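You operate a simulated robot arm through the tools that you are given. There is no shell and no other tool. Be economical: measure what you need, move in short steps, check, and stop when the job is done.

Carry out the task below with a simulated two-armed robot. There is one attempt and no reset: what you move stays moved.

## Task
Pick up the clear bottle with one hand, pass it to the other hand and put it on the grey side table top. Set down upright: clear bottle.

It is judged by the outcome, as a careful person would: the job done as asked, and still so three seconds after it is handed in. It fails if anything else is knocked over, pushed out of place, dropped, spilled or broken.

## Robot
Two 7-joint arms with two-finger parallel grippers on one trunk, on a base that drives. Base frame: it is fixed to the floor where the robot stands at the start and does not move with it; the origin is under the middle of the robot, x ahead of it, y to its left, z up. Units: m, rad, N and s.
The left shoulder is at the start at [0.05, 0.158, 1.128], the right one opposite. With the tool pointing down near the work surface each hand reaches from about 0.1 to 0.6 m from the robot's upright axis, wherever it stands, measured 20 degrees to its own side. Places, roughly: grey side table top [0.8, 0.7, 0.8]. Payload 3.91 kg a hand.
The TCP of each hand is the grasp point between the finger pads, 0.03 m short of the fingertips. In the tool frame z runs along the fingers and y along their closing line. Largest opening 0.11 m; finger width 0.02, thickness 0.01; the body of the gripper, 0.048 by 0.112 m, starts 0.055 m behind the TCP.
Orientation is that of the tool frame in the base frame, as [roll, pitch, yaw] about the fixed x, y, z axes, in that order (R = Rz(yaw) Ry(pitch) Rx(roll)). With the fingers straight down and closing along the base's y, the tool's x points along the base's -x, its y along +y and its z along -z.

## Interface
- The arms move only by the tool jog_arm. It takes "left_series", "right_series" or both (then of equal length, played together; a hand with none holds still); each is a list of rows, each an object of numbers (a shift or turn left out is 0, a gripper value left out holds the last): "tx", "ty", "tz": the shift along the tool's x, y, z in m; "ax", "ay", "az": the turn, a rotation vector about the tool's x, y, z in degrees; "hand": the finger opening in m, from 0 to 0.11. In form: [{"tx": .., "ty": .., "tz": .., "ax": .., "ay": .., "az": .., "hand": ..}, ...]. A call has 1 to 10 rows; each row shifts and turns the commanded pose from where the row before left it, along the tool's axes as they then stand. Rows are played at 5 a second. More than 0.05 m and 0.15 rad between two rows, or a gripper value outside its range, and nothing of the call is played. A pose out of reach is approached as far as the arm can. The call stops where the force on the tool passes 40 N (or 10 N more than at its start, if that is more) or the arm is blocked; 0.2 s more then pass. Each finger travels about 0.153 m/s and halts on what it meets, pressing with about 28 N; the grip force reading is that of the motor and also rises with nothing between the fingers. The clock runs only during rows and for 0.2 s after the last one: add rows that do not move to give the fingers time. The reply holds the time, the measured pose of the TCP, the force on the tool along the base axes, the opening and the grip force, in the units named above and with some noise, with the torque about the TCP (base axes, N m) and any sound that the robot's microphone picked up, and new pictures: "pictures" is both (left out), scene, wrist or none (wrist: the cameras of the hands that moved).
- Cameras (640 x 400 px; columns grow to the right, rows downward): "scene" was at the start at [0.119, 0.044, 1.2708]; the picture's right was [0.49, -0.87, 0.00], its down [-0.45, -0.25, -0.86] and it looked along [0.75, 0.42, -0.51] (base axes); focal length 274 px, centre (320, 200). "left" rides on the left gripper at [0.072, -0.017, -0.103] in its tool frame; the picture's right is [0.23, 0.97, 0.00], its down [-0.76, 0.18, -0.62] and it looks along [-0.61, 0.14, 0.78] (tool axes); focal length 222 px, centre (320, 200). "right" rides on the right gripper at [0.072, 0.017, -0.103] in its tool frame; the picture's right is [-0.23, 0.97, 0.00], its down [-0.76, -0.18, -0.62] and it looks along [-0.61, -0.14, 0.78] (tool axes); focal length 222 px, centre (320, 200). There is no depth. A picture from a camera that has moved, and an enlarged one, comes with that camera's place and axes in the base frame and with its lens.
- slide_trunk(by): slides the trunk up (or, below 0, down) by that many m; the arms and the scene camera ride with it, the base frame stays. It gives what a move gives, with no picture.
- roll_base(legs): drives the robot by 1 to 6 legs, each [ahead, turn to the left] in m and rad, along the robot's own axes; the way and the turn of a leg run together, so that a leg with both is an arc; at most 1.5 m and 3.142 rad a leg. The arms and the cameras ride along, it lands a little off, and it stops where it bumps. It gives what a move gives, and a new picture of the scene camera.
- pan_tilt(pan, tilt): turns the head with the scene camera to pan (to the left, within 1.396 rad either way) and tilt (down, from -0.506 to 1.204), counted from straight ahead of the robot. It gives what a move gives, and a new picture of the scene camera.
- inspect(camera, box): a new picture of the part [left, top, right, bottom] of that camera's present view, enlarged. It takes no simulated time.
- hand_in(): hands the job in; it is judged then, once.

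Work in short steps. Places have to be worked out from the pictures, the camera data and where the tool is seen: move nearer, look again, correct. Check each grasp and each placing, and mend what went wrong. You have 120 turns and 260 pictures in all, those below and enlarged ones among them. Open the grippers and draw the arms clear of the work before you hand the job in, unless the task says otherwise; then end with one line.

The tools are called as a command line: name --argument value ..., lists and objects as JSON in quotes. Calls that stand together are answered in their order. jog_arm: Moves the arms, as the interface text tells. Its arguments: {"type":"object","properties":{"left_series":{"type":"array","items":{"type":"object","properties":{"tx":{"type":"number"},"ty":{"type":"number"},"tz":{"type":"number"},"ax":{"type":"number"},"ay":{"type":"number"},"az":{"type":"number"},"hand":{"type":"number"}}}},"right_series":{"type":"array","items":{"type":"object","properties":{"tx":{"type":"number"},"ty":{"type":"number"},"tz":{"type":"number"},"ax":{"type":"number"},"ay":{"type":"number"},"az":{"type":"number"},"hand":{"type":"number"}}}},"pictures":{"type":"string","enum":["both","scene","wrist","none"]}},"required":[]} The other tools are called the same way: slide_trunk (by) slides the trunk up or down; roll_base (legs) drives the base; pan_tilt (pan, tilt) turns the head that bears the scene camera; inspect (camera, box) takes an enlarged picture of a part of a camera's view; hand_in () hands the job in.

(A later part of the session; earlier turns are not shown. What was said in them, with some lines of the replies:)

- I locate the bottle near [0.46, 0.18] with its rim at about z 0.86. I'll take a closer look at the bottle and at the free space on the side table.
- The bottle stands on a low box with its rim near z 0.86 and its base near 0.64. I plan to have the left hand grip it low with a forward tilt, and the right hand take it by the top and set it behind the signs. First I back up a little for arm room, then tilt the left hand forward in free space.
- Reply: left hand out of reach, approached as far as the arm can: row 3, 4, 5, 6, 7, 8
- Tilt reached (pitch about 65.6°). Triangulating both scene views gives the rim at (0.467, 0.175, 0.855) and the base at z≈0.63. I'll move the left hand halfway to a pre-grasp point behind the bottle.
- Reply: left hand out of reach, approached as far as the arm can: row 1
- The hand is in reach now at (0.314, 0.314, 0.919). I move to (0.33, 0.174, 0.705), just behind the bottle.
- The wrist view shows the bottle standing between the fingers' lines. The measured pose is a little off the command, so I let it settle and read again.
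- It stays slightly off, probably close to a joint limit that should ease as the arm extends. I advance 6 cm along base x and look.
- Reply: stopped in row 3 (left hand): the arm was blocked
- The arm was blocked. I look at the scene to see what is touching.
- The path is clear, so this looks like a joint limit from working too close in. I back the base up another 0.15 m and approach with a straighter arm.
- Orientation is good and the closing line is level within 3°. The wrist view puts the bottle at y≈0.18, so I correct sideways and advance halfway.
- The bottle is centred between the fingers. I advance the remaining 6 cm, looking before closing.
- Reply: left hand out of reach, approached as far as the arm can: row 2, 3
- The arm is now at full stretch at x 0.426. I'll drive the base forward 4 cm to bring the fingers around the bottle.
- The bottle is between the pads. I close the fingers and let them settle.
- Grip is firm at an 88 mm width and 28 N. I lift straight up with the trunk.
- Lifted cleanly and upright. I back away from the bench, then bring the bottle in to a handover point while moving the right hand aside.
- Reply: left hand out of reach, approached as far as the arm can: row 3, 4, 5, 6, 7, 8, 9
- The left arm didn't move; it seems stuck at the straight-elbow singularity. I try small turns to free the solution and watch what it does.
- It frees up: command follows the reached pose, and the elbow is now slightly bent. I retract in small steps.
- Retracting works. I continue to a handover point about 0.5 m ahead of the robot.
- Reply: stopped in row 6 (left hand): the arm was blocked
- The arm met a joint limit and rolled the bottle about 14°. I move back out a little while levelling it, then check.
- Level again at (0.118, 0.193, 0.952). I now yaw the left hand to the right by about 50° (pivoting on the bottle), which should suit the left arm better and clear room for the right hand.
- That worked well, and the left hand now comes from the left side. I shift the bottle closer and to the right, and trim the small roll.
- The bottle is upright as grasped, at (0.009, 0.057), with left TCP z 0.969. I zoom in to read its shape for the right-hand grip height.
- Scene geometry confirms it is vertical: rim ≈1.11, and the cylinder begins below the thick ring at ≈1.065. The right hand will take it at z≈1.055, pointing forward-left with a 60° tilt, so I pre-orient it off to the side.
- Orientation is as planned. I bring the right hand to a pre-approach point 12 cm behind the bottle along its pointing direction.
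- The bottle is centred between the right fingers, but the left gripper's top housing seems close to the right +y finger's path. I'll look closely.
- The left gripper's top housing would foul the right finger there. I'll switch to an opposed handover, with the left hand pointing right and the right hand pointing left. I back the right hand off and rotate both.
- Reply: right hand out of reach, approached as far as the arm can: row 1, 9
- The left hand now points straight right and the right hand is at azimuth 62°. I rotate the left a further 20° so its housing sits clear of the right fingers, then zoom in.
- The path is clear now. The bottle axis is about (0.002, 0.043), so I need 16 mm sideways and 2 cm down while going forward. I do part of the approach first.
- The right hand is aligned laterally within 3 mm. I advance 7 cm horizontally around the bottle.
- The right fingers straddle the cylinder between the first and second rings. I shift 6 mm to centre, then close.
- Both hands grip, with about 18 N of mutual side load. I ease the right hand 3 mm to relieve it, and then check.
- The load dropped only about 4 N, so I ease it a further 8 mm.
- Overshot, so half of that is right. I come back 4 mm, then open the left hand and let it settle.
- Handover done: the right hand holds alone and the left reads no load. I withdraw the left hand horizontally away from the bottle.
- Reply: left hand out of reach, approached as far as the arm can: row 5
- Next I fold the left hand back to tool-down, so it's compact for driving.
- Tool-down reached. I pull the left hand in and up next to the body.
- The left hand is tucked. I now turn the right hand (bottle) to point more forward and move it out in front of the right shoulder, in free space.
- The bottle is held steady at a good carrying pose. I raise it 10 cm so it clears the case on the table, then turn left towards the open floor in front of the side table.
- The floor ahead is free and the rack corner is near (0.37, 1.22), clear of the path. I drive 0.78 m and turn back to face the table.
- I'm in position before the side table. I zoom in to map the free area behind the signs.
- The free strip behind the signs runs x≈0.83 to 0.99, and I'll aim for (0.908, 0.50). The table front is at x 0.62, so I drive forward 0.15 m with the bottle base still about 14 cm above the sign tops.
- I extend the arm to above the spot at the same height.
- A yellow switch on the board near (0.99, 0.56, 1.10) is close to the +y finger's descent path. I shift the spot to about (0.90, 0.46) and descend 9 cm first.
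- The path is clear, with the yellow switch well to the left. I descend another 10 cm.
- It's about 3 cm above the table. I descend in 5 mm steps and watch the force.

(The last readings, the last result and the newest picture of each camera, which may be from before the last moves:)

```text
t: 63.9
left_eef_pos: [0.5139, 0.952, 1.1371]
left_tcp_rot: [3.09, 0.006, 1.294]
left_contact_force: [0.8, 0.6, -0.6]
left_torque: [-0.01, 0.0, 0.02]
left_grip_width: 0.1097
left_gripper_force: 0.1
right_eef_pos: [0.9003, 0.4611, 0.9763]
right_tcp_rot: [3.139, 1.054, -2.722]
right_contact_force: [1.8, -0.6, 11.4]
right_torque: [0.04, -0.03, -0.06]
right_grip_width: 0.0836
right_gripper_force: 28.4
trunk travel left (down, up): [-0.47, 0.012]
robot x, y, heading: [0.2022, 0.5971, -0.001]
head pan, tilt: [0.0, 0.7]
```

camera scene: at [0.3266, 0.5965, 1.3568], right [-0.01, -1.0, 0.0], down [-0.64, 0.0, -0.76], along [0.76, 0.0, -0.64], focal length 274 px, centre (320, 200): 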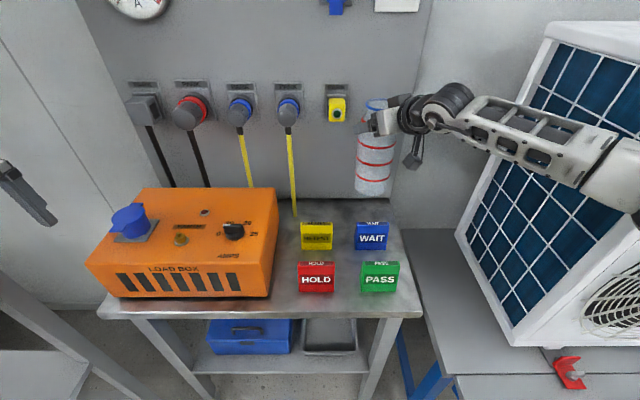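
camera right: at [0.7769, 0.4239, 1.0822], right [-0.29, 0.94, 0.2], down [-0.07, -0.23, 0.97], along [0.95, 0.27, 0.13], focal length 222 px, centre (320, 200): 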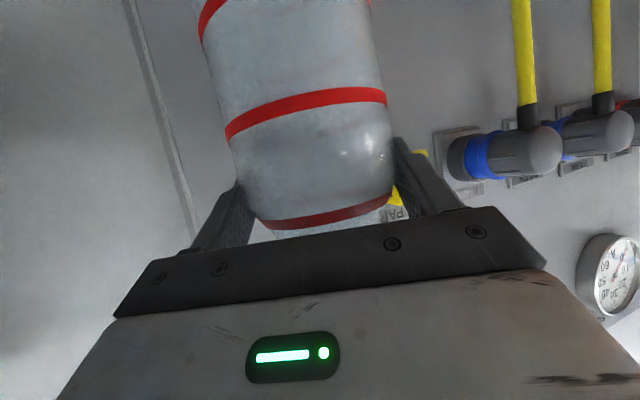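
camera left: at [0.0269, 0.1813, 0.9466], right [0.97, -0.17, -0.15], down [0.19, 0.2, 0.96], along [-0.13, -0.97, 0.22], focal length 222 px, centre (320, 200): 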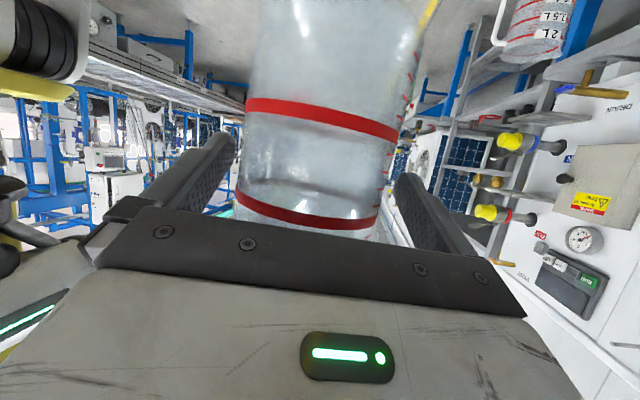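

The bottle touched down with 11 N upward at TCP z 0.976. I check the view for a flat stance before releasing.

inspect --camera "scene" --box '[300, 110, 460, 240]'

inspect --camera "right" --box '[0, 0, 640, 400]'

```text
3.08 times, centred on (380, 175) of scene
camera zoom: at [0.3254, 0.5965, 1.3571], right [-0.01, -1.0, 0.0], down [-0.64, 0.0, -0.77], along [0.77, 0.0, -0.64], focal length 845 px, centre (135, 277)
```

zoom: 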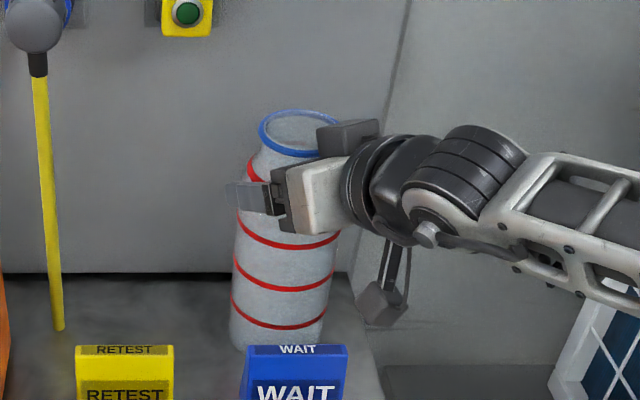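

```text
1.00 times, centred on (320, 200) of right (not enlarged: the box is as wide or as high as the picture)
camera zoom: at [0.7777, 0.4246, 0.9636], right [-0.3, 0.93, 0.2], down [-0.08, -0.23, 0.97], along [0.95, 0.27, 0.14], focal length 222 px, centre (320, 200)
```

zoom: 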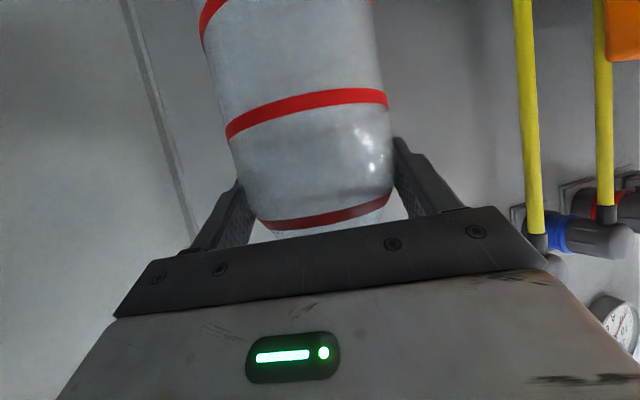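

The bottle looks upright and seated on the table. I ease up 1 mm and open the right hand gradually.

jog_arm --right_series '[{"tz": -0.0005, "tx": -0.0009}, {"hand": 0.088}, {"hand": 0.094}, {"hand": 0.102}, {"hand": 0.11}, {}]' --pictures "both"

```text
t: 65.3
left_eef_pos: [0.515, 0.953, 1.1365]
left_tcp_rot: [3.091, 0.006, 1.294]
left_contact_force: [-0.2, 0.1, 0.1]
left_torque: [0.01, -0.02, 0.01]
left_grip_width: 0.1098
left_gripper_force: 0.1
right_eef_pos: [0.8997, 0.4613, 0.9731]
right_tcp_rot: [3.14, 1.047, -2.725]
right_contact_force: [0.0, 0.4, 0.0]
right_torque: [0.01, -0.01, -0.02]
right_grip_width: 0.11
right_gripper_force: 0.1
trunk travel left (down, up): [-0.47, 0.012]
robot x, y, heading: [0.201, 0.5927, -0.008]
head pan, tilt: [0.0, 0.7]
camera scene: at [0.3265, 0.5964, 1.3568], right [-0.01, -1.0, 0.0], down [-0.64, 0.0, -0.76], along [0.76, 0.0, -0.64], focal length 274 px, centre (320, 200)
camera right: at [0.7773, 0.4243, 0.9618], right [-0.29, 0.94, 0.2], down [-0.07, -0.23, 0.97], along [0.95, 0.27, 0.13], focal length 222 px, centre (320, 200)
```

scene: 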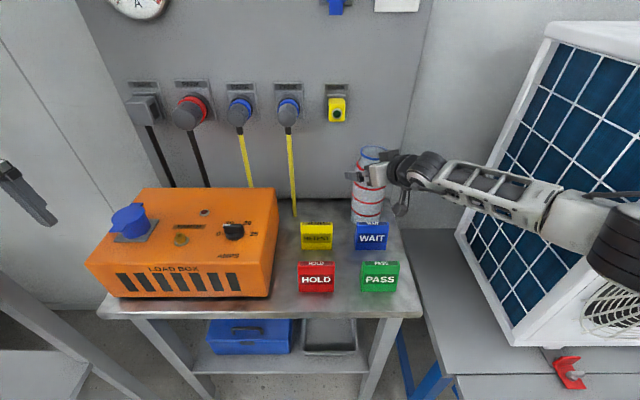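
right: 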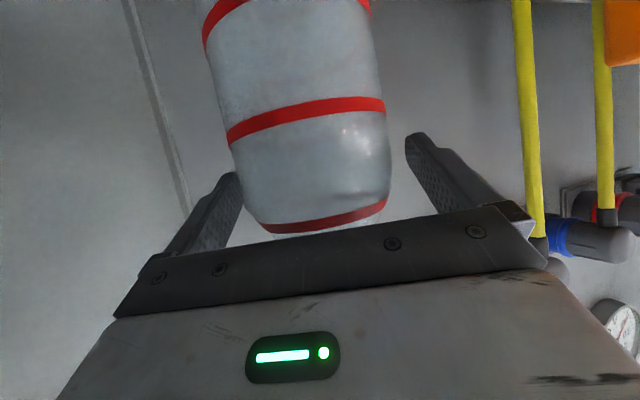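

Released and standing. The -y finger is close to the bottle, so I shift 5 mm that way and withdraw back-and-up along the tool axis.

jog_arm --right_series '[{"ty": -0.005}, {"tz": -0.02}, {"tz": -0.03}, {"tz": -0.035}, {"tz": -0.035}, {"tz": -0.035}, {}]' --pictures "both"

```text
t: 66.9
left_eef_pos: [0.5139, 0.9524, 1.1365]
left_tcp_rot: [3.091, 0.005, 1.295]
left_contact_force: [-0.3, 0.3, 0.1]
left_torque: [0.0, 0.01, 0.02]
left_grip_width: 0.1101
left_gripper_force: 0.1
right_eef_pos: [0.7781, 0.4015, 1.0513]
right_tcp_rot: [3.138, 1.046, -2.724]
right_contact_force: [-0.2, 0.2, 0.4]
right_torque: [0.0, -0.02, 0.0]
right_grip_width: 0.1101
right_gripper_force: 0.1
trunk travel left (down, up): [-0.47, 0.012]
robot x, y, heading: [0.1996, 0.5978, -0.004]
head pan, tilt: [0.0, 0.7]
camera scene: at [0.3268, 0.5966, 1.3567], right [-0.01, -1.0, 0.0], down [-0.64, 0.0, -0.76], along [0.76, 0.0, -0.64], focal length 274 px, centre (320, 200)
camera right: at [0.6561, 0.3643, 1.0398], right [-0.29, 0.94, 0.2], down [-0.07, -0.23, 0.97], along [0.95, 0.27, 0.13], focal length 222 px, centre (320, 200)
```

scene: 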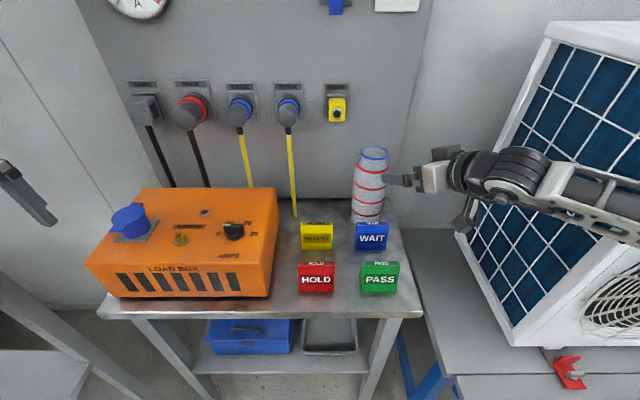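
right: 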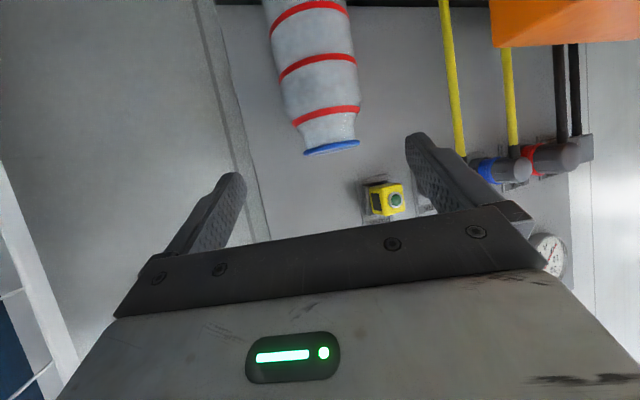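

The hand is clear. I raise it and back the robot away from the table, then check.

jog_arm --right_series '[{"tx": -0.0433, "tz": -0.02}, {"tx": -0.0433, "tz": -0.02}, {}]' --pictures "none"

roll_base --legs '[[-0.3, 0]]'

inspect --camera "scene" --box '[260, 80, 460, 240]'

```text
t: 67.7
left_eef_pos: [0.5147, 0.9537, 1.1367]
left_tcp_rot: [3.09, 0.005, 1.295]
left_contact_force: [-0.1, -0.1, -0.7]
left_torque: [0.0, 0.03, 0.0]
left_grip_width: 0.1099
left_gripper_force: 0.1
right_eef_pos: [0.7864, 0.4031, 1.1486]
right_tcp_rot: [3.141, 1.046, -2.725]
right_contact_force: [-0.8, 0.1, 0.6]
right_torque: [0.03, 0.04, -0.01]
right_grip_width: 0.1099
right_gripper_force: 0.0
trunk travel left (down, up): [-0.47, 0.012]
robot x, y, heading: [0.2013, 0.5949, -0.003]
head pan, tilt: [0.0, 0.7]
```

```text
t: 69.7
left_eef_pos: [0.2108, 0.9553, 1.1356]
left_tcp_rot: [3.089, 0.006, 1.303]
left_contact_force: [-0.3, 0.2, -0.4]
left_torque: [0.01, -0.02, -0.04]
left_grip_width: 0.1101
left_gripper_force: 0.0
right_eef_pos: [0.4864, 0.4078, 1.1488]
right_tcp_rot: [3.138, 1.048, -2.716]
right_contact_force: [-0.4, 1.1, 0.4]
right_torque: [-0.01, -0.02, 0.03]
right_grip_width: 0.1099
right_gripper_force: 0.0
trunk travel left (down, up): [-0.47, 0.012]
robot x, y, heading: [-0.0987, 0.5963, 0.004]
head pan, tilt: [0.0, 0.7]
camera scene: at [0.0259, 0.5978, 1.3569], right [0.0, -1.0, 0.0], down [-0.64, 0.0, -0.77], along [0.77, 0.0, -0.64], focal length 274 px, centre (320, 200)
```

scene: 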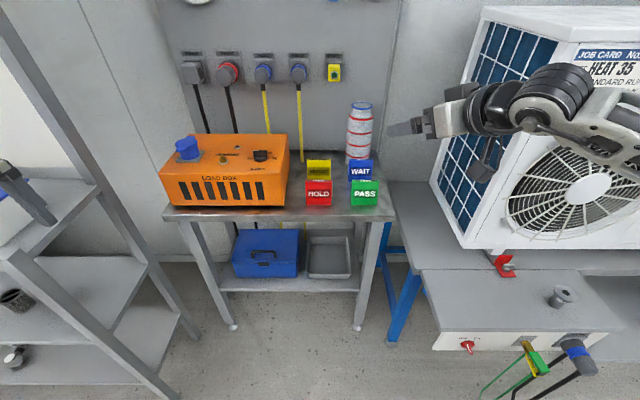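

```text
2.50 times, centred on (360, 160) of scene
camera zoom: at [0.0259, 0.5978, 1.3569], right [0.0, -1.0, 0.0], down [-0.64, 0.0, -0.77], along [0.77, 0.0, -0.64], focal length 686 px, centre (220, 300)
```

zoom: 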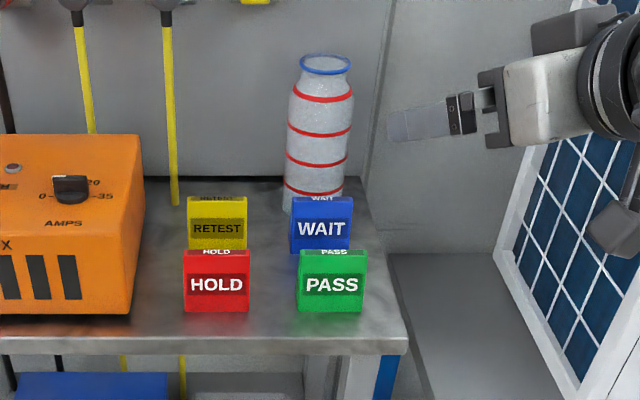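

The bottle stands upright on the side table behind the signs, nothing else has moved, and both hands are empty and clear. I hand in.

hand_in

```text
The job is handed in.
```

The left hand picked up the clear bottle and passed it to the right hand, which set it upright on the grey side table behind the signs; nothing else moved in the final view.
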